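You operate a simulated robot arm through the tools that you are given. There is no shell and no other tool. Be economical: measure what you need, move in short steps, check, and stop when the job is done.

Carry out the task below with a simulated robot arm. There is one attempt and no reset: what you move stays moved.

JOB
Push the red bin lid shut. Then take the bottle on the top of the small bench and put it away on the lower shelf of the back bench. Then take the 500 g steel weight from the top of the small bench and leave it on the shelf over the charger. The order counts. Set down upright: bottle, steel weight.
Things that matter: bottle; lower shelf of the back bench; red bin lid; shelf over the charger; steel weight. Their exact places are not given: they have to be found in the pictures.

It is judged by the outcome, as a careful person would: the job done as asked, and still so three seconds after it is handed in. It fails if anything else is knocked over, pushed out of place, dropped, spilled or broken. Lids that push on must go on centred and level and be pressed home; caps that screw on are set level and turned clockwise until they are tight.

ROBOT AND FRAMES
A 7-joint arm with a fingered hand on a trunk, on a base that drives. Base frame: it is fixed to the floor where the robot stands at the start and does not move with it; the origin is under the middle of the robot, x ahead of it, y to its left, z up. Units: mm, rad, N and s.
Its first joint turns from -2.897 to 2.897 rad. Places, roughly: bottle [-500, -1250, 1000]; lower shelf of the back bench [600, 1200, 1400]; red bin lid [700, -100, 1000]; shelf over the charger (130x20 cm) [440, -720, 1500]; steel weight [-1000, -1500, 1000]. Payload 4 kg.
Tool frame: the origin (TCP) lies between the finger pads and is the grasp point; the fingertips stand 30 mm ahead of it; z points along the fingers, y is the line along which they close. Largest opening 104 mm; the body of the gripper starts 35 mm behind the TCP. The gripper is a hand of 4 fingers: y runs from the thumb to the fingers, the wrist lies at [-15, -113, -190] in the tool frame.
Orientation is that of the tool frame in the base frame, as a unit quaternion [w, x, y, z]. With the fingers straight down and the wrist toward the robot, the tool's x, y and z point along [0, 1, 0], [1, 0, 0] and [0, 0, -1] of the base frame.

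CONTROLS
- The arm moves only by the tool play_rows. Its argument "targets" is a list of rows, each a list of 6 numbers: the shift along the base's x, y, z in m, then the turn, a rotation vector about the base's x, y, z in rad. In form: [[tx, ty, tz, ax, ay, az], ...]. A call has 1 to 8 rows; each row is the pose to reach, as a shift and turn from the pose commanded when the call began. Each row takes 0.2 s and may step no farther than 50 mm and 0.15 rad from the row before; otherwise, the whole call is refused. Where a pose cannot be reached the arm comes as near as it can. A force on the tool above 40 N (or 10 N above the force at the start of the call, whichever is more), or a blocked arm, ends the call early, and 0.2 s more pass. In this call time passes only in rows, and 0.2 s behind the last. The reply holds the time, the measured pose of the TCP, the force on the tool along the base axes, the opening and the grip force, in the units named above and with some noise, with the torque about the TCP (base axes, N m) and any sound that the robot's microphone picked up.
- Cameras (640 x 400 px; columns grow to the right, rows downward): "scene" is now at [310.9, 139.6, 1263]; the picture's right is [-0.65, -0.76, 0.00], its down [-0.16, 0.14, -0.98] and it looks along [0.74, -0.64, -0.21] (base axes); focal length 241 px, centre (320, 200). "wrist" rides on the gripper at [61, -92, -130] in the tool frame; the picture's right is [-0.81, 0.28, -0.52], its down [-0.53, -0.71, 0.46] and it looks along [-0.24, 0.64, 0.72] (tool axes); focal length 275 px, centre (320, 200).
- snapshot(camera): a new picture of that camera. It takes no simulated time.
- base_move(legs): drives the robot by 1 to 6 legs, each [ahead, left, turn to the left] in mm, mm and rad, along the robot's own axes; the way and the turn of a leg run together, so that a leg with both is an arc; at most 1500 mm and 3.142 rad a leg. The arm and the cameras ride along, it lands a little off, and it stops where it bumps. It gives what a move gives.
- set_fingers(index, middle, ring, thumb_bend, thumb_turn): sets how far each is bent, from 0 (flat) to 1 (curled in); at 0.3 the hand is open as for a grip, at 0.7 the pads meet at the TCP. One left out holds its place. A second passes; each finger stops where it meets its share of the squeeze, and holds until it gets a number again. It is the only way to open and close the hand. It gives what a move gives, with no picture; readings hold the bend of each and the force on the fingers (four entries, about 0 where the hand has none), thumb and palm. thumb_turn goes from beside the hand (0) to across from the fingers (1), as for a grip.
- turn_head(pan, tilt): turns the head with the scene camera to pan (to the left, within 2.496 rad either way) and tilt (down, from -0.506 to 1.204), counted from straight ahead of the robot. It gives what a move gives.
- locate(camera, pixels): there is no depth. For up to 12 entries [column, row, z] of the newest picture of that camera ("zoom" is the newest enlarged one), the place [x, y] in the base frame at which the ray of that pixel passes the height z, good to about 3 mm. It takes no simulated time.
- enlarge(camera, box): a new picture of the part [left, top, right, bottom] of that camera's present view, enlarged. It takes no simulated time.
- sign_off(): hands the job in; it is judged then, once.

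Keep the steps short. Do not move on a guess: measure, check each grasp and each placing, and mend mistakes. In all there are 110 turns and 78 pictures (those below and enlarged ones count). Leave the gripper open and the arm clear of the work at the hand-in unless told otherwise, and finish with a single line.

The tools are called after ">>>" as name(argument=value, ...) on one line, values as JSON. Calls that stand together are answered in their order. play_rows: Moves the arm, as the interface text tells. Its arguments: {"type":"object","properties":{"targets":{"type":"array"}},"required":["targets"]} The other tools are called the same way: set_fingers (index, middle, ring, thumb_bend, thumb_turn) moves the fingers one by one; base_move (legs) drives the base; turn_head (pan, tilt) turns the head that bears the scene camera; snapshot (camera) takes a picture; locate (camera, pixels) gives the place at which the rays of pixels pass given heights; enlarge (camera, box) takes an enlarged picture of a part of a camera's view; sign_off () hands the job in.

At the start:

```text
t: 0.0
eef_pos: [735.5, -34.7, 1149.1]
ee_rot: [0.0, 0.707, 0.707, 0.0]
ft_force: [-0.3, -0.2, -0.4]
wrist_torque: [-0.01, 0.01, -0.02]
opening: 103.6
grasp_force: 0.2
shape: jaw
bend: [0.3, 0.3, 0.3, 0.3, 0.98]
finger forces: [0.0, 0.1, 0.1, 0.0, 0.0, 0.0]
robot x, y, heading: [2.7, 0.9, -0.004]
head pan, tilt: [-0.71, 0.211]
```

scene: 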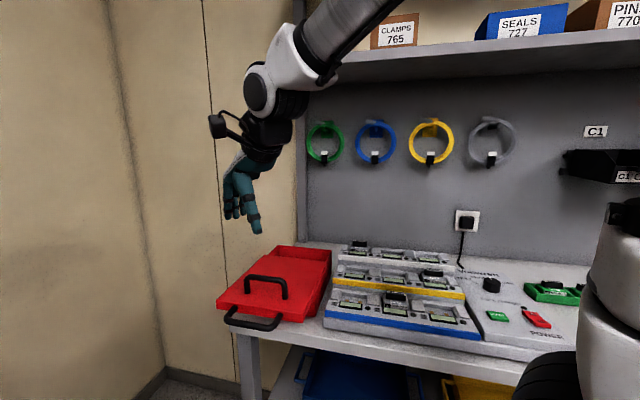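
wrist: 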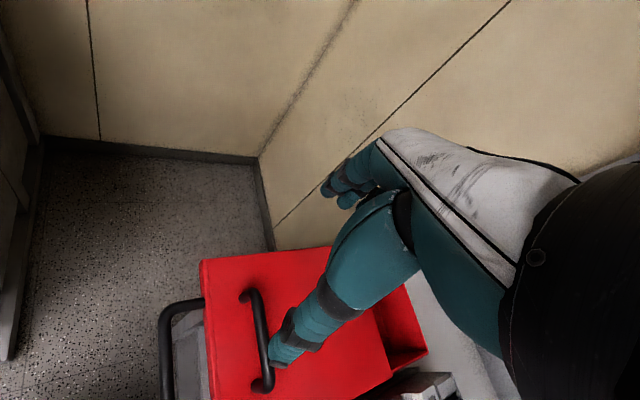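

I see the red bin at around (275,285) in the scene view. I'll look closer at it before anything moves.

>>> enlarge(camera="scene", box=[200, 220, 360, 350])

>>> enlarge(camera="wrist", box=[140, 220, 460, 400])

```text
3.08 times, centred on (280, 285) of scene
```

zoom: 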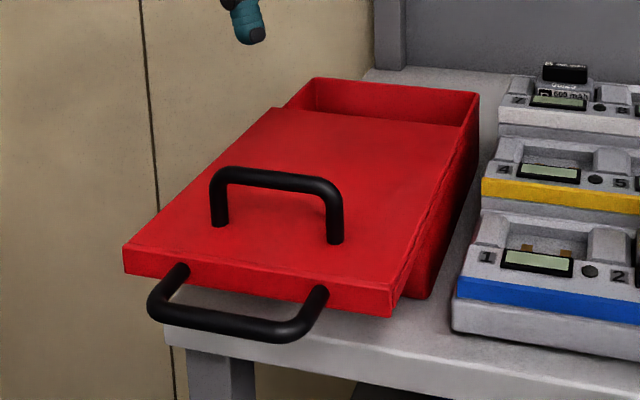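

```text
2.00 times, centred on (300, 310) of wrist
```

zoom: 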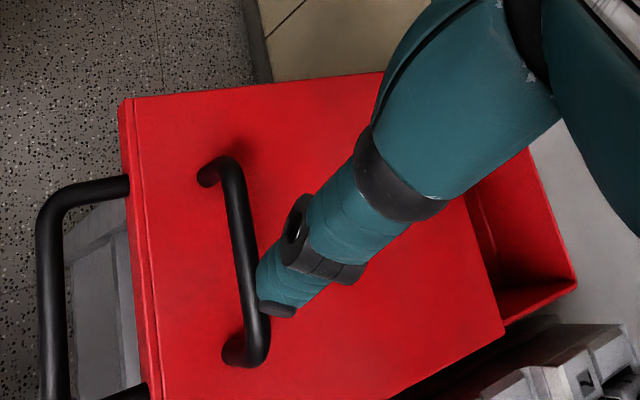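

The lid is slid out toward the robot side, with the bin's open strip at its far end. I'll triangulate the handle feet and corners from both cameras.

>>> locate(camera="scene", pixels=[[247.5, 292, 900], [247.5, 292, 1000], [285, 298, 900], [285, 298, 1000], [217, 302, 950], [343, 321, 950], [265, 256, 950], [352, 263, 950]])

>>> locate(camera="wrist", pixels=[[244, 299, 900], [244, 299, 1000], [280, 386, 900], [280, 386, 1000], [202, 262, 950], [393, 376, 950]])

```text
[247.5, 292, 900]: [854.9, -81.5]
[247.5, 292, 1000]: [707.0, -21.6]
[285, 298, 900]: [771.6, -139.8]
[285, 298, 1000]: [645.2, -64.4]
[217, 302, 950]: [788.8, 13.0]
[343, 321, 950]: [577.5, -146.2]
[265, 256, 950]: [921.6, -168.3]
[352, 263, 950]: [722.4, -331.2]
```

```text
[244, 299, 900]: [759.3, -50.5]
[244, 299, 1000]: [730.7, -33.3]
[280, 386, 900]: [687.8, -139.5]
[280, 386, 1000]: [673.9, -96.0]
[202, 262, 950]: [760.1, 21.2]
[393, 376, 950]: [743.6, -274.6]
```

>>> locate(camera="wrist", pixels=[[260, 384, 970], [260, 384, 985], [201, 261, 970], [201, 261, 985], [244, 299, 980], [411, 377, 975], [274, 246, 975]])

>>> locate(camera="scene", pixels=[[285, 298, 970], [285, 298, 985], [217, 302, 970], [217, 302, 985], [303, 315, 978], [267, 254, 978], [328, 261, 978], [277, 247, 970], [331, 250, 970], [330, 250, 960]])

```text
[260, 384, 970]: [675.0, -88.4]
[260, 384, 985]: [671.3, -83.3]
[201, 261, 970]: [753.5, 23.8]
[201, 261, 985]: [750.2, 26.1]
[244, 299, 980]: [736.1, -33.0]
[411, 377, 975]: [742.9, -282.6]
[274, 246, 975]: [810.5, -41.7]
```

```text
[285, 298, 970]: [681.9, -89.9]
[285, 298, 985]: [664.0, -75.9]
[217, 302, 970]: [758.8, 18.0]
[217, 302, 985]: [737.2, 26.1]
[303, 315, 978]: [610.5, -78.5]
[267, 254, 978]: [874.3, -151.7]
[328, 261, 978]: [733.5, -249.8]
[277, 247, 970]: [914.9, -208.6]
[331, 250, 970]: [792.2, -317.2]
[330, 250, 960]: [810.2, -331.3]
```

Lid top is at about z=978, and it must slide about 70 mm along roughly (0.57,-0.82). I'll measure the bar's height and close the fingers so their backs can push on the lid handle.

>>> locate(camera="scene", pixels=[[247, 278, 1010], [247, 278, 1020], [247, 278, 1030], [285, 282, 1010], [285, 282, 1020], [285, 282, 1030]])

>>> set_fingers(index=0.7, middle=0.7, ring=0.7, thumb_bend=0.6)

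>>> play_rows(targets=[[-0.013, 0.008, 0, 0, 0, -0.12], [-0.026, 0.016, 0, 0, 0, -0.24], [-0.039, 0.024, 0, 0, 0, -0.36], [-0.052, 0.032, 0, 0, 0, -0.48], [-0.065, 0.04, 0, 0, 0, -0.6], [-0.078, 0.048, 0, 0, 0, -0.72], [-0.09, 0.055, 0, 0, 0, -0.84], [-0.1, 0.065, 0, 0, 0, -0.963]])

>>> snapshot(camera="scene")

>>> snapshot(camera="wrist")

```text
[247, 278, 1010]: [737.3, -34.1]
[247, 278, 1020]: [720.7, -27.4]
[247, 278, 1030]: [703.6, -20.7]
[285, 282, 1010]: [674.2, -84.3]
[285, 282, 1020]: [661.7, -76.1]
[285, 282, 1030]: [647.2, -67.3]
```

```text
t: 1.0
eef_pos: [735.3, -35.0, 1148.8]
ee_rot: [0.0, 0.707, 0.707, 0.001]
ft_force: [0.4, 0.1, 0.3]
wrist_torque: [0.05, 0.0, 0.0]
opening: 14.1
grasp_force: 0.1
shape: fingers
bend: [0.7, 0.7, 0.7, 0.6, 0.98]
finger forces: [0.0, 0.1, 0.0, 0.0, 0.1, 0.0]
robot x, y, heading: [-3.2, -0.8, -0.002]
head pan, tilt: [-0.71, 0.211]
```

```text
t: 2.8
eef_pos: [634.9, 31.2, 1150.5]
ee_rot: [0.0, 0.955, 0.298, 0.0]
ft_force: [-0.5, -0.7, -0.6]
wrist_torque: [-0.04, -0.01, -0.01]
opening: 14.0
grasp_force: 0.1
shape: fingers
bend: [0.7, 0.7, 0.7, 0.6, 0.98]
finger forces: [0.0, 0.1, 0.0, 0.1, 0.1, 0.0]
robot x, y, heading: [-3.2, 4.1, -0.001]
head pan, tilt: [-0.71, 0.211]
```

```text
73 pictures are left
```

scene: 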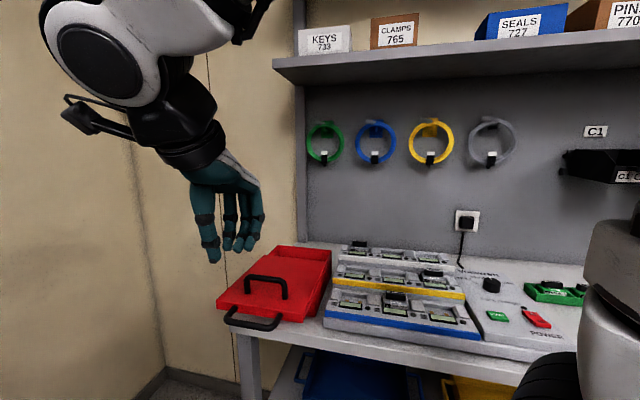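

```text
72 pictures are left
```

wrist: 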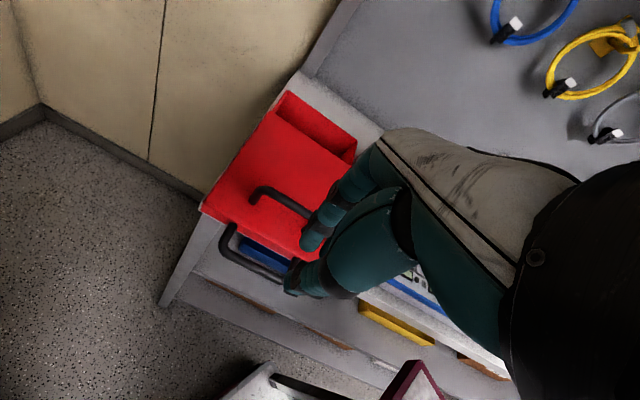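

The fingers are pointing at the bar from about 114 mm in front. The bar top is at about z=1013 and the lid top at about 978, so I'll go down until the tips are near 993.

>>> play_rows(targets=[[0, 0, -0.045, 0, 0, 0], [0, 0, -0.09, 0, 0, 0], [0, 0, -0.125, 0, 0, 0]])

>>> enlarge(camera="scene", box=[180, 200, 360, 340])

```text
t: 3.6
eef_pos: [635.6, 30.8, 1024.5]
ee_rot: [0.0, 0.954, 0.299, 0.0]
ft_force: [-0.5, -0.8, 0.0]
wrist_torque: [-0.04, -0.05, 0.01]
opening: 14.2
grasp_force: 0.0
shape: fingers
bend: [0.7, 0.7, 0.7, 0.6, 0.98]
finger forces: [0.1, 0.1, 0.1, 0.0, 0.1, 0.0]
robot x, y, heading: [-1.1, -3.9, 0.0]
head pan, tilt: [-0.71, 0.211]
```

```text
2.86 times, centred on (270, 270) of scene
```

zoom: 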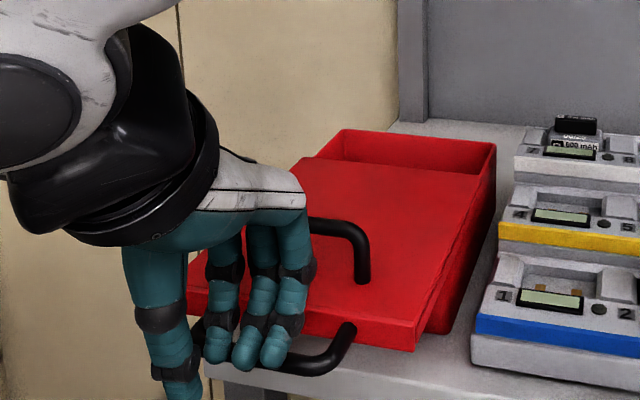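

The fingers are in front of the bar. I'll advance along the slide direction in small steps until contact.

>>> play_rows(targets=[[0.017, -0.025, 0, 0, 0, 0], [0.034, -0.049, 0, 0, 0, 0], [0.046, -0.065, 0, 0, 0, 0]])

>>> enlarge(camera="scene", box=[180, 200, 360, 340])

```text
t: 4.4
eef_pos: [681.7, -34.1, 1024.2]
ee_rot: [0.0, 0.954, 0.298, 0.0]
ft_force: [-0.9, 1.1, -0.4]
wrist_torque: [-0.02, -0.03, -0.02]
opening: 14.2
grasp_force: 0.9
shape: fingers
bend: [0.7, 0.7, 0.7, 0.6, 0.98]
finger forces: [0.0, 0.7, 0.0, 0.0, 0.1, 0.0]
robot x, y, heading: [-0.5, 0.4, -0.003]
head pan, tilt: [-0.71, 0.211]
```

```text
2.86 times, centred on (270, 270) of scene
```

zoom: 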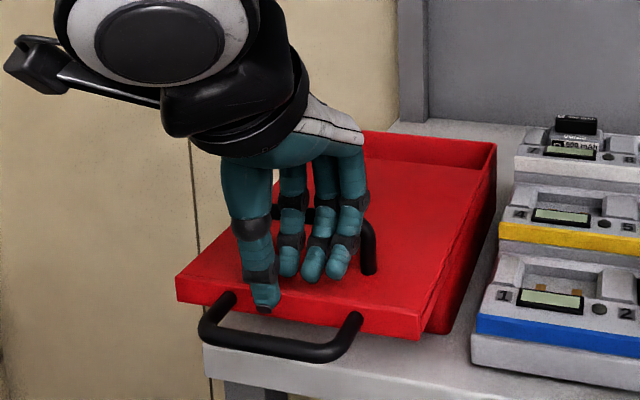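

Contact has started (1 N) and the lid has just begun to move. I'll keep pushing along the slide.

>>> play_rows(targets=[[0.006, -0.008, 0, 0, 0, 0], [0.011, -0.016, 0, 0, 0, 0], [0.017, -0.025, 0, 0, 0, 0], [0.023, -0.033, 0, 0, 0, 0], [0.029, -0.041, 0, 0, 0, 0]])

>>> enlarge(camera="scene", box=[180, 200, 360, 340])

```text
t: 5.6
eef_pos: [711.1, -76.1, 1024.2]
ee_rot: [0.0, 0.954, 0.299, 0.0]
ft_force: [0.5, 0.0, 0.4]
wrist_torque: [-0.03, 0.03, -0.03]
opening: 14.0
grasp_force: 0.6
shape: fingers
bend: [0.7, 0.7, 0.7, 0.6, 0.98]
finger forces: [0.0, 0.7, 0.0, 0.0, 0.0, 0.0]
robot x, y, heading: [2.2, -1.3, -0.0]
head pan, tilt: [-0.71, 0.211]
```

```text
2.86 times, centred on (270, 270) of scene
```

zoom: 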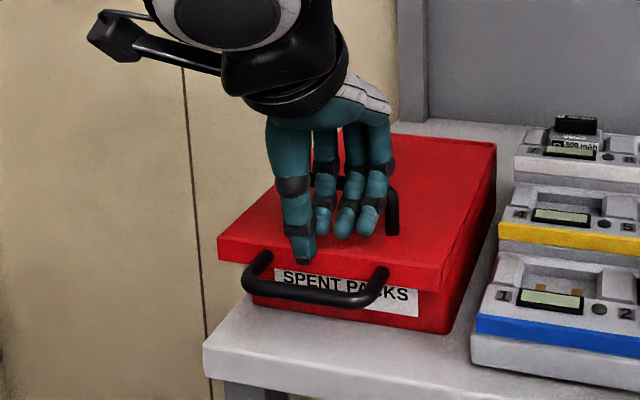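

The lid is sliding well and is nearly closed. I'll keep pushing in small steps until it stops.

>>> play_rows(targets=[[0.004, -0.006, 0, 0, 0, 0], [0.008, -0.012, 0, 0, 0, 0], [0.011, -0.016, 0, 0, 0, 0], [0.014, -0.02, 0, 0, 0, 0], [0.017, -0.025, 0, 0, 0, 0]])

>>> enlarge(camera="scene", box=[180, 200, 360, 340])

```text
t: 6.8
eef_pos: [727.8, -101.0, 1025.2]
ee_rot: [0.0, 0.954, 0.3, 0.0]
ft_force: [-1.5, 2.4, 1.4]
wrist_torque: [-0.01, 0.02, 0.0]
opening: 13.9
grasp_force: 1.2
shape: fingers
bend: [0.7, 0.7, 0.7, 0.6, 0.98]
finger forces: [0.0, 2.7, 0.1, 0.0, 0.0, 0.1]
robot x, y, heading: [0.3, -3.1, 0.003]
head pan, tilt: [-0.71, 0.211]
```

```text
2.86 times, centred on (270, 270) of scene
```

zoom: 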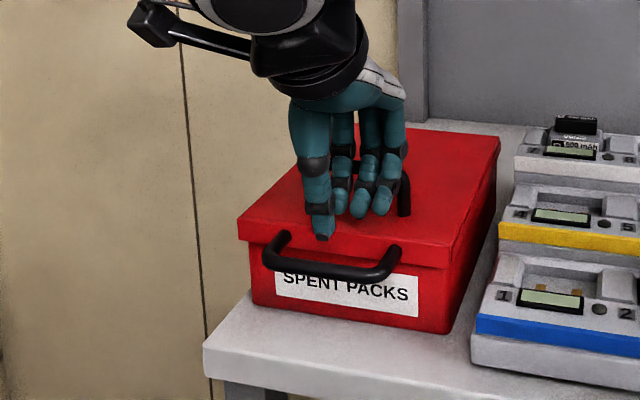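

>>> play_rows(targets=[[0.0023, -0.0033, 0, 0, 0, 0], [0.0046, -0.0065, 0, 0, 0, 0]])

>>> enlarge(camera="scene", box=[230, 225, 350, 325])

```text
t: 7.4
eef_pos: [731.6, -105.9, 1025.7]
ee_rot: [0.0, 0.954, 0.299, 0.0]
ft_force: [-9.4, 10.2, 6.1]
wrist_torque: [-0.13, 0.04, -0.31]
opening: 13.8
grasp_force: 7.4
shape: fingers
bend: [0.7, 0.71, 0.7, 0.6, 0.98]
finger forces: [0.0, 11.4, 3.5, 0.1, 0.1, 0.1]
robot x, y, heading: [4.0, 0.1, 0.002]
head pan, tilt: [-0.71, 0.211]
```

```text
4.00 times, centred on (290, 275) of scene
```

zoom: 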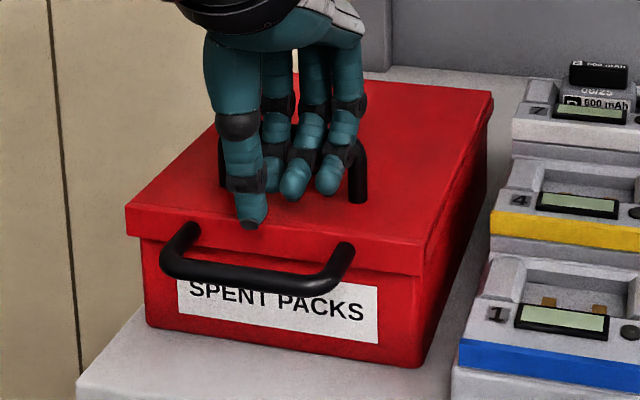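

The force jumped to about 14 N, which looks like the stop. One more small press to confirm.

>>> play_rows(targets=[[0.0015, -0.0021, 0, 0, 0, 0], [0.003, -0.0042, 0, 0, 0, 0]])

>>> enlarge(camera="scene", box=[230, 225, 350, 325])

```text
t: 8.0
eef_pos: [734.4, -108.3, 1024.9]
ee_rot: [0.0, 0.954, 0.3, 0.001]
ft_force: [-17.8, 17.9, 9.1]
wrist_torque: [-0.18, 0.06, -0.49]
opening: 11.7
grasp_force: 12.7
shape: fingers
bend: [0.7, 0.71, 0.71, 0.6, 0.98]
finger forces: [2.4, 15.1, 8.2, 0.0, 0.0, 0.0]
robot x, y, heading: [0.9, -2.1, 0.002]
head pan, tilt: [-0.71, 0.211]
```

```text
4.00 times, centred on (290, 275) of scene
```

zoom: 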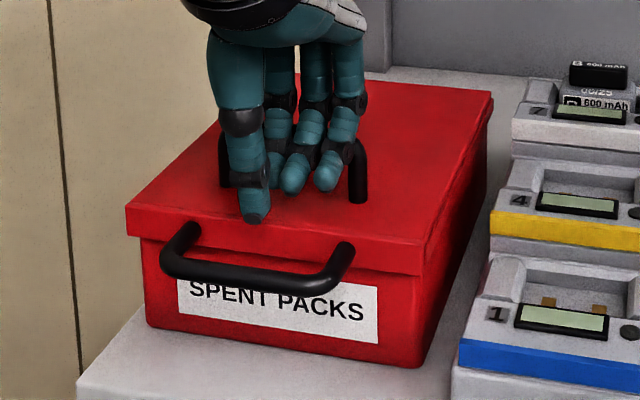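

The lid didn't move while the force rose to 27 N, so it is shut. I'll back off, lift, and look for the small bench at the rear right.

>>> play_rows(targets=[[-0.017, 0.025, 0, 0, 0, 0], [-0.034, 0.05, 0, 0, 0, 0], [-0.05, 0.075, 0.02, 0, 0, 0], [-0.06, 0.095, 0.06, 0, 0, 0], [-0.07, 0.11, 0.1, 0, 0, 0], [-0.08, 0.12, 0.14, 0, 0, 0], [-0.09, 0.13, 0.18, 0, 0, 0]])

>>> turn_head(pan=-1.9, tilt=0.3)

>>> snapshot(camera="scene")

```text
t: 9.6
eef_pos: [645.5, 19.0, 1205.3]
ee_rot: [0.0, 0.954, 0.299, 0.0]
ft_force: [0.1, -1.0, 0.6]
wrist_torque: [0.01, 0.0, -0.02]
opening: 13.7
grasp_force: 0.1
shape: fingers
bend: [0.7, 0.7, 0.7, 0.6, 0.98]
finger forces: [0.0, 0.1, 0.1, 0.1, 0.0, 0.0]
robot x, y, heading: [0.8, -1.6, 0.001]
head pan, tilt: [-0.71, 0.211]
```

```text
t: 11.0
eef_pos: [646.2, 18.4, 1204.8]
ee_rot: [0.0, 0.954, 0.3, 0.001]
ft_force: [0.0, -0.9, -0.2]
wrist_torque: [0.0, -0.02, -0.02]
opening: 13.5
grasp_force: 0.0
shape: fingers
bend: [0.7, 0.7, 0.7, 0.6, 0.98]
finger forces: [0.0, 0.1, 0.0, 0.0, 0.1, 0.1]
robot x, y, heading: [2.0, 2.0, 0.003]
head pan, tilt: [-1.901, 0.3]
```

```text
65 pictures are left
```

scene: 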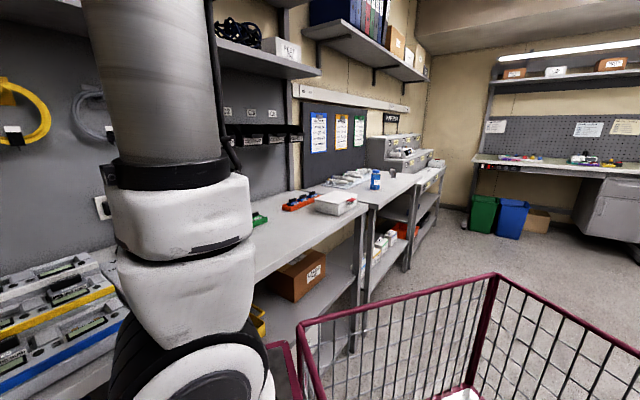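

>>> enlarge(camera="scene", box=[280, 80, 480, 205])

>>> turn_head(pan=-2.45, tilt=0.5)

>>> snapshot(camera="scene")

>>> turn_head(pan=1.2, tilt=0.15)

>>> snapshot(camera="scene")

>>> turn_head(pan=2.3, tilt=0.4)

>>> snapshot(camera="scene")

```text
3.20 times, centred on (380, 142) of scene
```

zoom: 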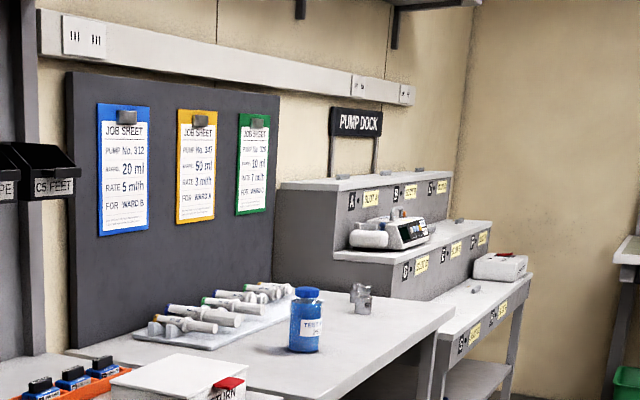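

```text
t: 12.0
eef_pos: [646.1, 19.9, 1203.7]
ee_rot: [-0.001, 0.954, 0.3, -0.001]
ft_force: [-0.1, 0.2, 0.3]
wrist_torque: [-0.02, 0.0, 0.01]
opening: 13.5
grasp_force: 0.0
shape: fingers
bend: [0.7, 0.7, 0.7, 0.6, 0.98]
finger forces: [0.0, 0.0, 0.1, 0.1, 0.1, 0.0]
robot x, y, heading: [1.4, -1.7, 0.002]
head pan, tilt: [-2.45, 0.499]
```

```text
63 pictures are left
```

scene: 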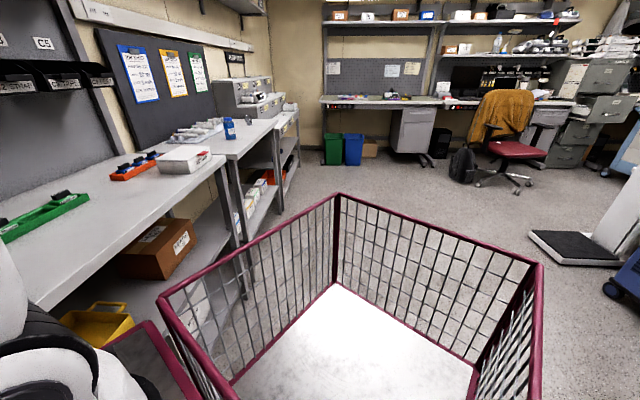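

```text
t: 15.0
eef_pos: [645.9, 19.8, 1204.3]
ee_rot: [0.0, 0.954, 0.299, 0.0]
ft_force: [0.2, -0.6, -0.9]
wrist_torque: [-0.03, 0.01, 0.01]
opening: 13.5
grasp_force: 0.0
shape: fingers
bend: [0.7, 0.7, 0.7, 0.6, 0.98]
finger forces: [0.0, 0.0, 0.1, 0.1, 0.0, 0.1]
robot x, y, heading: [0.3, 1.2, -0.002]
head pan, tilt: [1.201, 0.15]
```

```text
62 pictures are left
```

scene: 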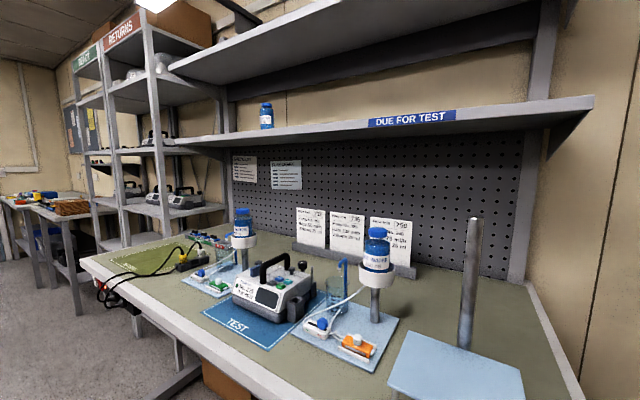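

```text
t: 16.3
eef_pos: [645.2, 18.7, 1204.1]
ee_rot: [0.0, 0.954, 0.298, 0.0]
ft_force: [0.2, -0.6, -0.1]
wrist_torque: [0.02, -0.01, -0.02]
opening: 13.5
grasp_force: 0.1
shape: fingers
bend: [0.7, 0.7, 0.7, 0.6, 0.98]
finger forces: [0.0, 0.1, 0.0, 0.1, 0.1, 0.0]
robot x, y, heading: [0.6, -2.9, 0.001]
head pan, tilt: [2.3, 0.4]
```

```text
61 pictures are left
```

scene: 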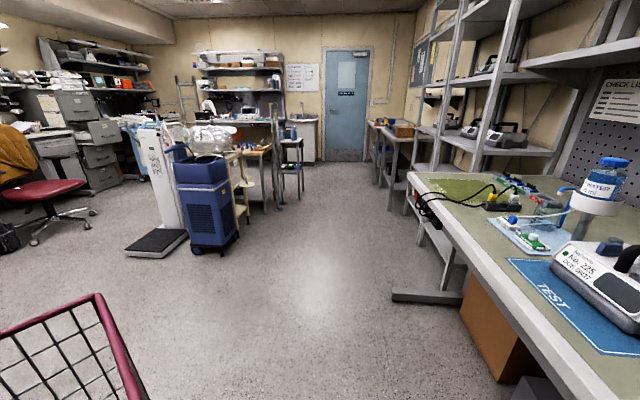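

>>> turn_head(pan=-2.3, tilt=0.75)

>>> snapshot(camera="scene")

```text
t: 20.0
eef_pos: [645.3, 20.0, 1204.7]
ee_rot: [0.0, 0.954, 0.299, 0.0]
ft_force: [-0.3, -1.2, 0.7]
wrist_torque: [-0.02, -0.02, -0.01]
opening: 13.3
grasp_force: 0.1
shape: fingers
bend: [0.7, 0.7, 0.7, 0.6, 0.98]
finger forces: [0.1, 0.1, 0.0, 0.0, 0.1, 0.0]
robot x, y, heading: [0.6, -0.7, 0.005]
head pan, tilt: [-2.3, 0.75]
```

```text
60 pictures are left
```

scene: 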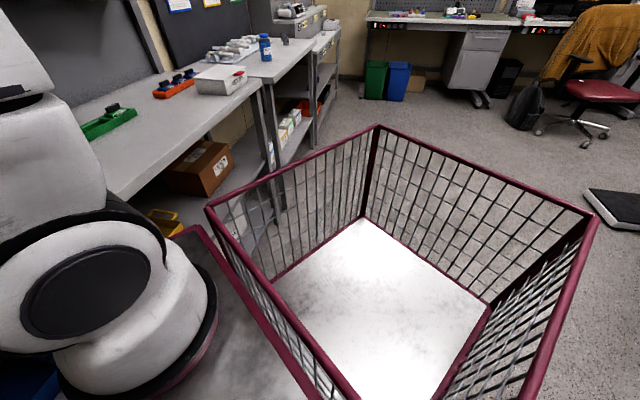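

>>> locate(camera="scene", pixels=[[379, 127, 800], [379, 127, 600], [596, 212, 800], [596, 212, 600], [208, 208, 800], [208, 208, 600], [365, 218, 500], [365, 218, 300], [265, 40, 1000], [265, 62, 900], [110, 195, 900], [262, 80, 900]])

```text
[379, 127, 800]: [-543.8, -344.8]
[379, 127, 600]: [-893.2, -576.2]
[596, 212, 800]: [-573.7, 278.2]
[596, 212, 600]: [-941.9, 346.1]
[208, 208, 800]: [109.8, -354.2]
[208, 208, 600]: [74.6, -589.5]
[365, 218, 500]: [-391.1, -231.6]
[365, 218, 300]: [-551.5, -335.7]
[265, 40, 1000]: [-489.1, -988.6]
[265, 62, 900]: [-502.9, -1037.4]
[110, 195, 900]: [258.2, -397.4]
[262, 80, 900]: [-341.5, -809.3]
```

The maroon basket turns out to be part of the robot's own base (about x −560..110, y ±330). I'll look down at the robot's front to learn its footprint.

>>> turn_head(pan=-0.9, tilt=1.2)

>>> snapshot(camera="scene")

```text
t: 21.5
eef_pos: [645.7, 19.9, 1204.4]
ee_rot: [0.0, 0.954, 0.299, 0.0]
ft_force: [-0.1, 0.1, 0.5]
wrist_torque: [0.02, -0.01, -0.02]
opening: 13.7
grasp_force: 0.1
shape: fingers
bend: [0.7, 0.7, 0.7, 0.6, 0.98]
finger forces: [0.1, 0.1, 0.0, 0.1, 0.1, 0.1]
robot x, y, heading: [1.5, -1.1, 0.001]
head pan, tilt: [-0.901, 1.201]
```

```text
59 pictures are left
```

scene: 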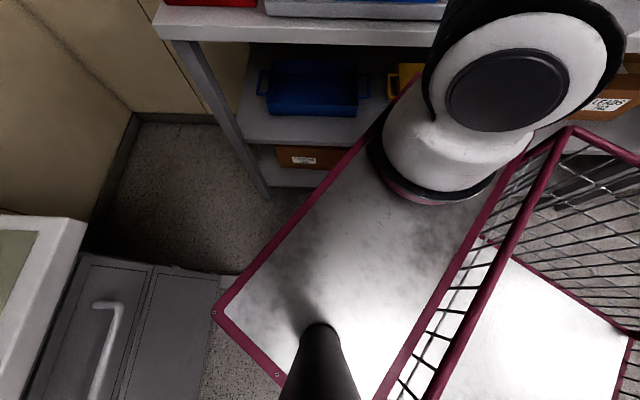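

>>> locate(camera="scene", pixels=[[215, 312, 600], [215, 312, 500], [425, 165, 600], [425, 165, 500], [415, 78, 500], [415, 78, 600], [170, 40, 880], [160, 20, 900], [270, 195, 0], [90, 230, 900], [140, 112, 0], [325, 345, 600]])

```text
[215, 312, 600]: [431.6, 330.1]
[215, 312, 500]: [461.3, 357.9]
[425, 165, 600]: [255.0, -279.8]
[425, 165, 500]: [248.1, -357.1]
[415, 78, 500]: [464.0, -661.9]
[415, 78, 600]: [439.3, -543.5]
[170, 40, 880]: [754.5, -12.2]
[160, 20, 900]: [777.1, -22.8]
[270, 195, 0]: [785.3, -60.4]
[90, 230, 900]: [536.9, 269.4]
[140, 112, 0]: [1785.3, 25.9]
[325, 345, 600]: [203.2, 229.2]
```

The arm base is on the front right of the platform (about [267,-140]). The bench runs along (0.82,0.57), and the robot can strafe. I'll drive back along the bench and turn parallel to it, bench on the right, then look again.

>>> base_move(legs=[[-608, -350, 0], [0, 0, 0.605]])

>>> turn_head(pan=-2.1, tilt=0.45)

>>> snapshot(camera="scene")

```text
t: 27.0
eef_pos: [-91.2, 30.5, 1203.9]
ee_rot: [0.0, 0.823, 0.568, 0.0]
ft_force: [0.9, 0.2, 0.1]
wrist_torque: [0.01, -0.01, -0.07]
opening: 13.4
grasp_force: 0.0
shape: fingers
bend: [0.7, 0.7, 0.7, 0.6, 0.98]
finger forces: [0.1, 0.1, 0.1, 0.0, 0.1, 0.0]
robot x, y, heading: [-613.9, -351.4, 0.602]
head pan, tilt: [-0.901, 1.201]
```

```text
t: 28.4
eef_pos: [-89.9, 29.8, 1204.7]
ee_rot: [0.0, 0.823, 0.568, -0.001]
ft_force: [-0.5, 0.5, 0.1]
wrist_torque: [0.03, -0.04, 0.02]
opening: 13.7
grasp_force: 0.1
shape: fingers
bend: [0.7, 0.7, 0.7, 0.6, 0.98]
finger forces: [0.0, 0.0, 0.0, 0.0, 0.0, 0.0]
robot x, y, heading: [-611.8, -350.6, 0.603]
head pan, tilt: [-2.1, 0.45]
```

```text
58 pictures are left
```

scene: 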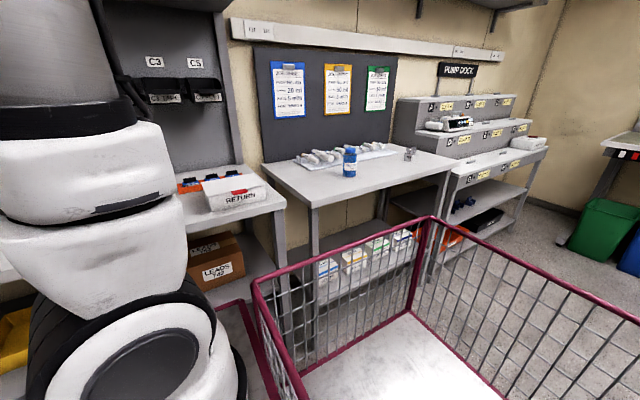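

>>> locate(camera="scene", pixels=[[314, 207, 880], [314, 207, 900], [456, 163, 880], [456, 163, 900], [349, 176, 880], [349, 176, 900], [409, 160, 880], [409, 160, 900], [287, 206, 900], [262, 163, 900], [410, 318, 750], [549, 147, 850]])

>>> enlarge(camera="scene", box=[280, 120, 480, 245])

```text
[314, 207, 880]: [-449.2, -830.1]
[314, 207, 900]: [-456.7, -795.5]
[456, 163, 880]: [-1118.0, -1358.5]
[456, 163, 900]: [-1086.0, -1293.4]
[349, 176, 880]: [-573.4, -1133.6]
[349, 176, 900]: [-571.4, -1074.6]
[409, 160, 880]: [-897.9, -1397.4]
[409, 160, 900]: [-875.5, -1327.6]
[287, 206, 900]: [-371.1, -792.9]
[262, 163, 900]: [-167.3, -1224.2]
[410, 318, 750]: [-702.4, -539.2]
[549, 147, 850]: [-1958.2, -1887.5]
```

```text
3.20 times, centred on (380, 182) of scene
```

zoom: 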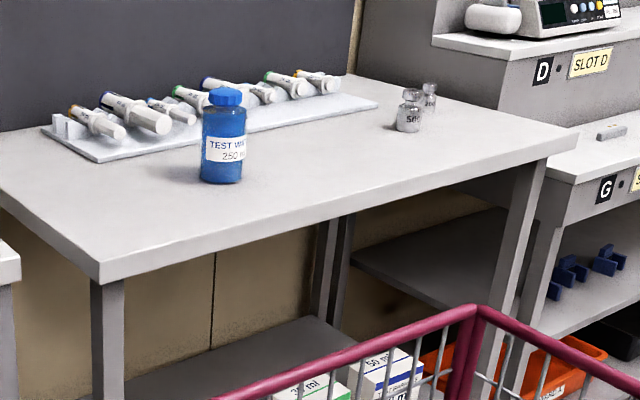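

The small bench holds the blue "TEST WATER 250" bottle and two steel weights, one showing "500". I'll drive back along the bench to be beside both.

>>> base_move(legs=[[-815, -105, 0]])

>>> turn_head(pan=-1.3, tilt=0.5)

>>> snapshot(camera="scene")

```text
t: 32.9
eef_pos: [-709.7, -523.3, 1204.8]
ee_rot: [0.001, 0.823, 0.567, 0.001]
ft_force: [-0.1, 0.2, -0.9]
wrist_torque: [0.01, 0.0, 0.0]
opening: 13.6
grasp_force: 0.0
shape: fingers
bend: [0.7, 0.7, 0.7, 0.6, 0.98]
finger forces: [0.0, 0.0, 0.0, 0.1, 0.0, 0.0]
robot x, y, heading: [-1234.4, -901.8, 0.596]
head pan, tilt: [-2.1, 0.45]
```

```text
t: 34.0
eef_pos: [-711.6, -522.7, 1204.7]
ee_rot: [0.001, 0.824, 0.567, 0.0]
ft_force: [0.4, -0.5, 0.7]
wrist_torque: [0.0, 0.0, -0.01]
opening: 13.5
grasp_force: 0.1
shape: fingers
bend: [0.7, 0.7, 0.7, 0.6, 0.98]
finger forces: [0.0, 0.0, 0.1, 0.0, 0.1, 0.0]
robot x, y, heading: [-1233.2, -902.0, 0.602]
head pan, tilt: [-1.3, 0.499]
```

```text
56 pictures are left
```

scene: 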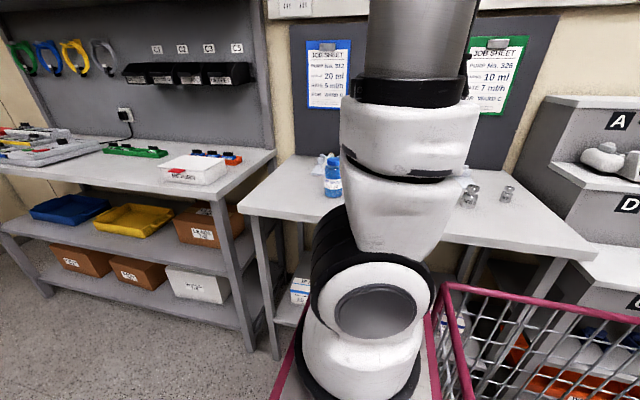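

>>> enlarge(camera="scene", box=[230, 140, 550, 340])

>>> locate(camera="scene", pixels=[[240, 207, 880], [240, 207, 900], [597, 250, 880], [597, 250, 900], [334, 195, 880], [334, 195, 900], [468, 206, 880], [468, 206, 900], [507, 201, 880], [507, 201, 900], [241, 182, 900], [241, 182, 880]])

```text
2.00 times, centred on (390, 240) of scene
```

zoom: 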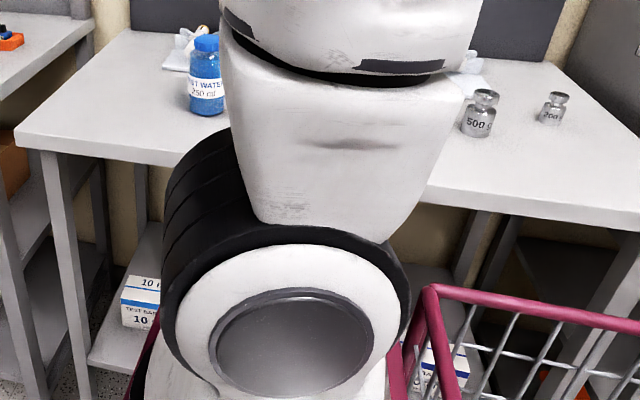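

```text
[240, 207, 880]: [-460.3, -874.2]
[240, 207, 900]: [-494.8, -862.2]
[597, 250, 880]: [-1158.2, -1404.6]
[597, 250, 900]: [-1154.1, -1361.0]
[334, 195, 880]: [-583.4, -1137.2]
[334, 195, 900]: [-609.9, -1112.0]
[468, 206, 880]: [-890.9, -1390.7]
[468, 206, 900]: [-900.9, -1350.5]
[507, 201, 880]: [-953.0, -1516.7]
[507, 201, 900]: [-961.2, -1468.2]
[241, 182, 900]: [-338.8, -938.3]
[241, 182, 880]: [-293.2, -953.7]
```

Both views agree: bench top z≈878, bottle about [-560,-1159], 500 g weight (labelled "500") about [-883,-1418]; the other weight says 200. I'll swing the arm toward the bench while turning the hand, staying high.

>>> play_rows(targets=[[0.032, -0.0265, 0, 0, 0, -0.13], [0.06, -0.0556, 0, 0, 0, -0.26], [0.085, -0.087, 0, 0, 0, -0.39], [0.1066, -0.121, 0, 0, 0, -0.52], [0.1246, -0.156, 0, 0, 0, -0.65], [0.139, -0.193, 0, 0, 0, -0.78], [0.149, -0.231, 0, 0, 0, -0.91], [0.1557, -0.269, 0, 0, 0, -1.04]])

>>> set_fingers(index=0.3, middle=0.3, ring=0.3, thumb_bend=0.3, thumb_turn=1.0)

```text
t: 35.8
eef_pos: [-556.3, -792.5, 1205.6]
ee_rot: [0.0, 0.997, 0.083, 0.0]
ft_force: [-0.3, -0.4, 0.8]
wrist_torque: [0.0, -0.01, 0.03]
opening: 13.3
grasp_force: 0.0
shape: fingers
bend: [0.7, 0.7, 0.7, 0.6, 0.98]
finger forces: [0.0, 0.0, 0.1, 0.0, 0.0, 0.0]
robot x, y, heading: [-1230.6, -905.2, 0.595]
head pan, tilt: [-1.3, 0.499]
```

```text
t: 36.8
eef_pos: [-554.9, -791.7, 1204.6]
ee_rot: [0.0, 0.997, 0.083, 0.0]
ft_force: [0.0, -0.1, -0.2]
wrist_torque: [-0.03, -0.02, -0.02]
opening: 102.6
grasp_force: 0.1
shape: fingers
bend: [0.3, 0.3, 0.3, 0.3, 0.98]
finger forces: [0.0, 0.0, 0.0, 0.0, 0.0, 0.0]
robot x, y, heading: [-1235.3, -904.5, 0.597]
head pan, tilt: [-1.3, 0.499]
```

Tracking is good and the hand is open. I'll do the second half of the swing.

>>> play_rows(targets=[[0.0026, -0.0385, 0, 0, 0, -0.13], [0.0013, -0.0767, 0, 0, 0, -0.26], [-0.0038, -0.1143, 0, 0, 0, -0.39], [-0.0125, -0.1509, 0, 0, 0, -0.52], [-0.0248, -0.1862, 0, 0, 0, -0.65], [-0.0405, -0.2198, 0, 0, 0, -0.78], [-0.0593, -0.2514, 0, 0, 0, -0.91], [-0.08, -0.279, 0, 0, 0, -1.04]])

>>> snapshot(camera="scene")

>>> snapshot(camera="wrist")

```text
t: 38.6
eef_pos: [-634.7, -1070.1, 1203.0]
ee_rot: [0.0, 0.906, -0.423, 0.0]
ft_force: [-0.1, -0.3, 0.6]
wrist_torque: [-0.01, 0.0, 0.01]
opening: 102.9
grasp_force: 0.0
shape: fingers
bend: [0.3, 0.3, 0.3, 0.3, 0.98]
finger forces: [0.1, 0.0, 0.0, 0.0, 0.0, 0.0]
robot x, y, heading: [-1232.6, -900.9, 0.595]
head pan, tilt: [-1.3, 0.499]
```

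```text
54 pictures are left
```

scene: 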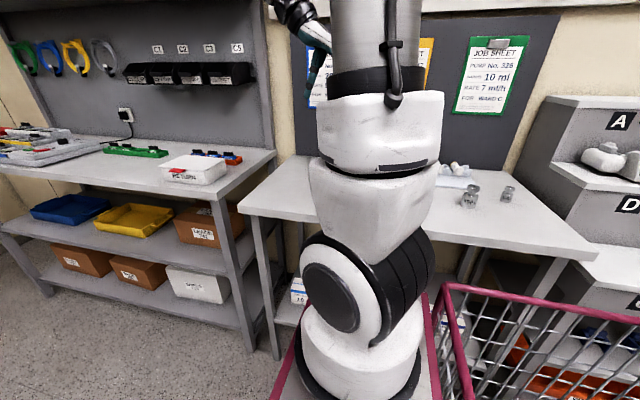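

```text
53 pictures are left
```

wrist: 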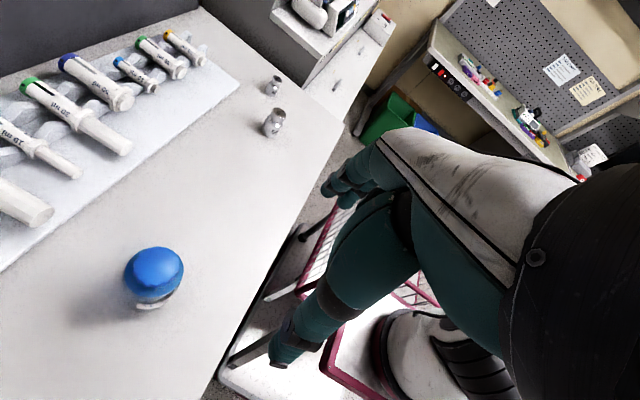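

>>> locate(camera="wrist", pixels=[[153, 272, 1000], [153, 272, 1020], [143, 302, 880], [274, 131, 880], [271, 91, 880], [275, 114, 960], [136, 156, 880], [55, 222, 880]])

>>> enlarge(camera="wrist", box=[80, 210, 240, 310])

```text
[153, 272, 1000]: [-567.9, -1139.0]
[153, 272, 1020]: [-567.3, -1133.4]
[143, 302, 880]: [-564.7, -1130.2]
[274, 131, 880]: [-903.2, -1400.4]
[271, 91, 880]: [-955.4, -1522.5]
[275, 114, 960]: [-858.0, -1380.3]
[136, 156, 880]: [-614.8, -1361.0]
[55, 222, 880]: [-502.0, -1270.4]
```

```text
4.00 times, centred on (160, 260) of wrist
```

zoom: 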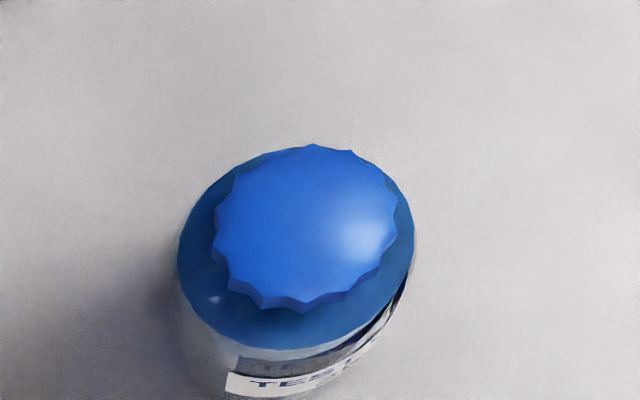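

Bottle axis ≈[-567,-1148], diameter about 68 mm. I'll now tilt the hand up to about 25° below horizontal, pointing at the bottle (thumb and fingers left and right of it), staying above the table.

>>> play_rows(targets=[[0, 0, 0, -0.108, -0.091, 0], [0, 0, 0, -0.217, -0.182, 0], [0, 0, 0, -0.326, -0.273, 0], [0, 0, 0, -0.434, -0.365, 0], [0, 0, -0.01, -0.543, -0.456, 0], [0, 0, -0.02, -0.651, -0.547, 0], [0, 0, -0.03, -0.76, -0.638, 0], [0, 0, -0.04, -0.869, -0.729, 0]])

>>> snapshot(camera="scene")

>>> snapshot(camera="wrist")

```text
t: 40.6
eef_pos: [-548.7, -839.1, 1138.9]
ee_rot: [-0.001, 0.857, -0.124, 0.5]
ft_force: [1.0, 0.6, -0.4]
wrist_torque: [-0.02, -0.02, -0.01]
opening: 103.2
grasp_force: 0.2
shape: fingers
bend: [0.3, 0.3, 0.3, 0.3, 0.97]
finger forces: [0.0, 0.1, 0.0, 0.1, 0.0, 0.0]
out of reach, approached as far as the arm can: row 6, 7
robot x, y, heading: [-1229.5, -902.8, 0.593]
head pan, tilt: [-1.3, 0.499]
stopped in row 8: the arm was blocked; the commanded pose is now the measured one
```

```text
51 pictures are left
```

scene: 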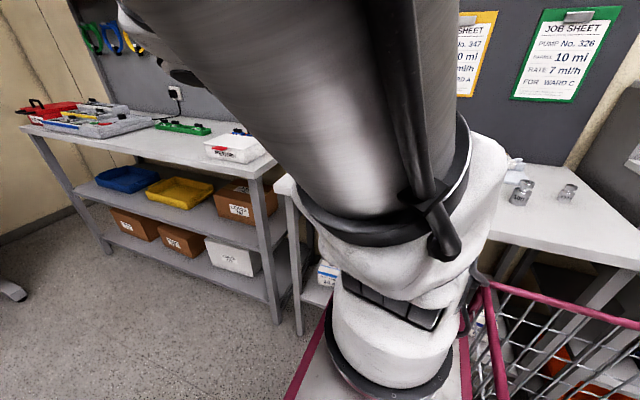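

```text
50 pictures are left
```

wrist: 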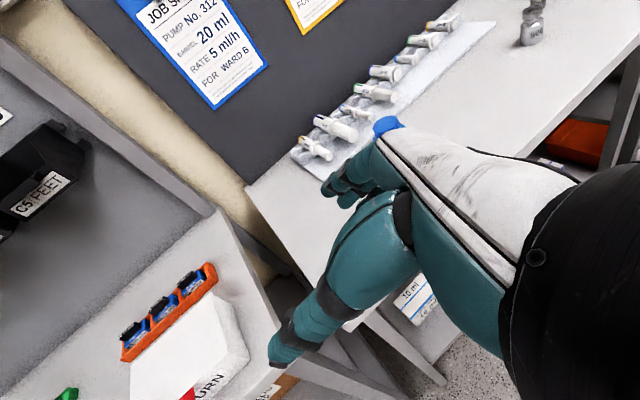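

The arm is too folded here, so it drifted to a different azimuth. Nothing was touched: it's in free air at z 1139. I'll give the arm more room by strafing the base 250 mm left, away from the bench.

>>> base_move(legs=[[0, 250, 0]])

>>> play_rows(targets=[[0.02, -0.04, 0, 0, 0, -0.02], [0.03, -0.085, 0, 0, 0, -0.04], [0.035, -0.13, 0, 0, 0, -0.06], [0.035, -0.175, 0, 0, 0, -0.08], [0.035, -0.22, 0, 0, 0, -0.1]])

>>> snapshot(camera="scene")

```text
t: 42.4
eef_pos: [-690.4, -631.7, 1140.1]
ee_rot: [0.001, 0.856, -0.122, 0.502]
ft_force: [-0.1, -0.1, -0.1]
wrist_torque: [-0.03, 0.0, -0.03]
opening: 103.2
grasp_force: 0.1
shape: fingers
bend: [0.3, 0.3, 0.3, 0.3, 0.97]
finger forces: [0.0, 0.0, 0.0, 0.1, 0.1, 0.0]
robot x, y, heading: [-1371.1, -692.8, 0.599]
head pan, tilt: [-1.3, 0.499]
```

```text
t: 43.6
eef_pos: [-654.8, -850.8, 1140.2]
ee_rot: [0.025, 0.849, -0.165, 0.501]
ft_force: [0.2, -0.2, 0.4]
wrist_torque: [-0.01, 0.02, -0.07]
opening: 103.3
grasp_force: 0.1
shape: fingers
bend: [0.3, 0.3, 0.3, 0.3, 0.97]
finger forces: [0.1, 0.0, 0.0, 0.1, 0.0, 0.0]
robot x, y, heading: [-1372.9, -696.1, 0.598]
head pan, tilt: [-1.3, 0.499]
```

```text
49 pictures are left
```

scene: 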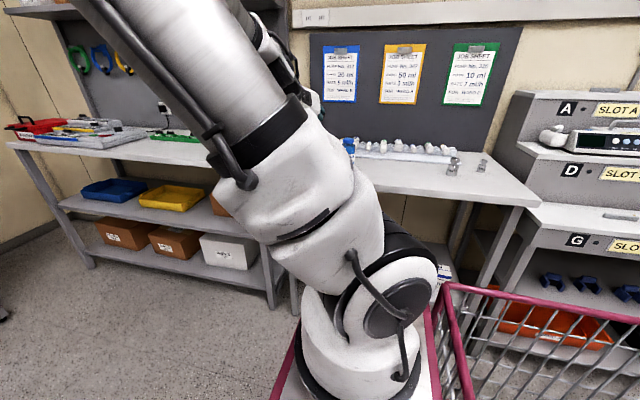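

Good tracking with more room. Now I'll move to a pre-grasp point about 130 mm short of the bottle, levelling the hand.

>>> play_rows(targets=[[-0.006, -0.042, -0.01, -0.021, 0.001, -0.006], [-0.012, -0.084, -0.02, -0.043, 0.002, -0.012], [-0.017, -0.126, -0.035, -0.064, 0.004, -0.019], [-0.023, -0.168, -0.05, -0.085, 0.005, -0.025], [-0.029, -0.21, -0.065, -0.107, 0.006, -0.032], [-0.034, -0.253, -0.08, -0.128, 0.007, -0.038]])

>>> snapshot(camera="wrist")

>>> snapshot(camera="scene")

```text
t: 45.0
eef_pos: [-723.3, -975.4, 1115.7]
ee_rot: [0.08, 0.846, -0.152, 0.505]
ft_force: [0.8, 0.2, 0.5]
wrist_torque: [-0.01, 0.01, -0.03]
opening: 103.2
grasp_force: 0.1
shape: fingers
bend: [0.3, 0.3, 0.3, 0.3, 0.98]
finger forces: [0.1, 0.1, 0.0, 0.0, 0.0, 0.1]
out of reach, approached as far as the arm can: row 3, 4, 5, 6
robot x, y, heading: [-1368.8, -697.7, 0.594]
head pan, tilt: [-1.3, 0.499]
```

```text
48 pictures are left
```

wrist: 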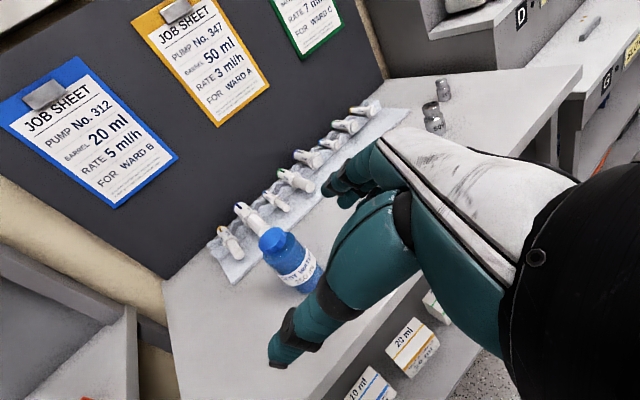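

```text
47 pictures are left
```

scene: 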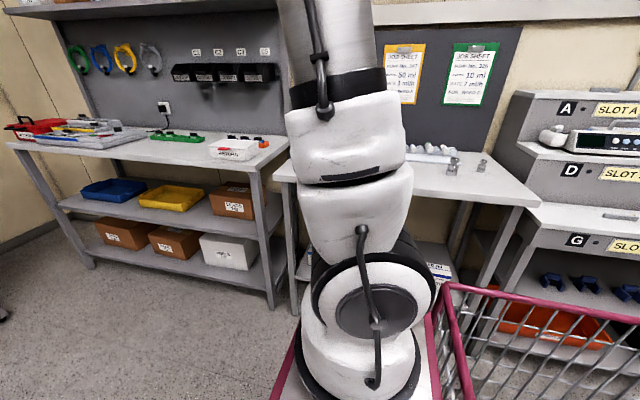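

The wrist is running into a joint limit at this azimuth. I'll yaw the hand right, toward the arm's own radial direction, while moving toward the pre-grasp point.

>>> play_rows(targets=[[0.016, -0.02, -0.005, 0, 0, -0.11], [0.032, -0.04, -0.01, 0, 0, -0.22], [0.048, -0.06, -0.02, 0, 0, -0.33], [0.064, -0.081, -0.03, 0, 0, -0.436]])

```text
t: 46.0
eef_pos: [-662.3, -1061.0, 1087.0]
ee_rot: [0.199, 0.791, -0.331, 0.474]
ft_force: [-1.0, -0.5, 0.0]
wrist_torque: [0.09, 0.02, 0.12]
opening: 103.0
grasp_force: 0.1
shape: fingers
bend: [0.3, 0.3, 0.3, 0.3, 0.98]
finger forces: [0.1, 0.0, 0.0, 0.0, 0.0, 0.0]
out of reach, approached as far as the arm can: row 1
robot x, y, heading: [-1375.4, -697.1, 0.598]
head pan, tilt: [-1.3, 0.499]
```

That works: the hand points at azimuth −45°, level. I'll check the bottle in the wrist view.

>>> snapshot(camera="wrist")

```text
46 pictures are left
```

wrist: 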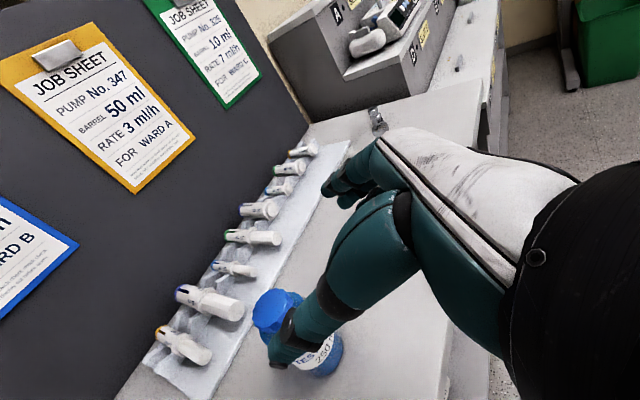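

>>> locate(camera="wrist", pixels=[[276, 303, 1020], [276, 303, 1000], [329, 374, 880], [343, 353, 880], [300, 340, 950]])

>>> enlarge(camera="wrist", box=[220, 270, 380, 390])

```text
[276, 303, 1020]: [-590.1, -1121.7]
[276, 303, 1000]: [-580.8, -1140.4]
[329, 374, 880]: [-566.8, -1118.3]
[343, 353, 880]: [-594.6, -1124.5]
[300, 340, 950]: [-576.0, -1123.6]
```

```text
3.33 times, centred on (300, 330) of wrist
```

zoom: 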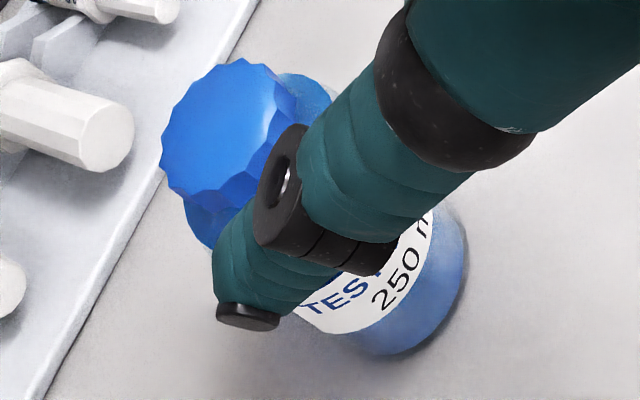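

Combined estimate: bottle centre ≈[-564,-1148], 8 mm left of the hand's line. I'll lower the hand to grasp height (TCP z≈942), still 130 mm short of the bottle.

>>> play_rows(targets=[[0.002, 0.002, -0.036, 0, 0, 0], [0.004, 0.004, -0.073, 0, 0, 0], [0.006, 0.006, -0.11, 0, 0, 0], [0.006, 0.006, -0.145, 0, 0, 0]])

>>> snapshot(camera="wrist")

```text
t: 47.0
eef_pos: [-654.0, -1052.1, 941.9]
ee_rot: [0.198, 0.792, -0.327, 0.476]
ft_force: [0.0, 0.2, 0.9]
wrist_torque: [-0.01, 0.04, 0.0]
opening: 103.2
grasp_force: 0.1
shape: fingers
bend: [0.3, 0.3, 0.3, 0.3, 0.98]
finger forces: [0.0, 0.0, 0.0, 0.0, 0.1, 0.1]
robot x, y, heading: [-1374.0, -696.1, 0.594]
head pan, tilt: [-1.3, 0.499]
```

```text
44 pictures are left
```

wrist: 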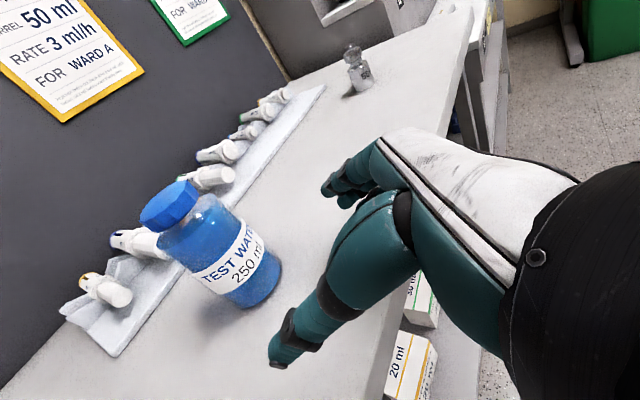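

>>> locate(camera="wrist", pixels=[[246, 307, 879], [281, 271, 879], [265, 300, 879], [222, 295, 879], [166, 195, 1000], [166, 195, 990], [166, 195, 1010]])

```text
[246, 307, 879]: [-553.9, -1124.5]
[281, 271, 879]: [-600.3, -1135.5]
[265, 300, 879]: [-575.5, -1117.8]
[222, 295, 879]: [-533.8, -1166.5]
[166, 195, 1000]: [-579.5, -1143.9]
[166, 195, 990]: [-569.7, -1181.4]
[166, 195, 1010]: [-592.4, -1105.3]
```

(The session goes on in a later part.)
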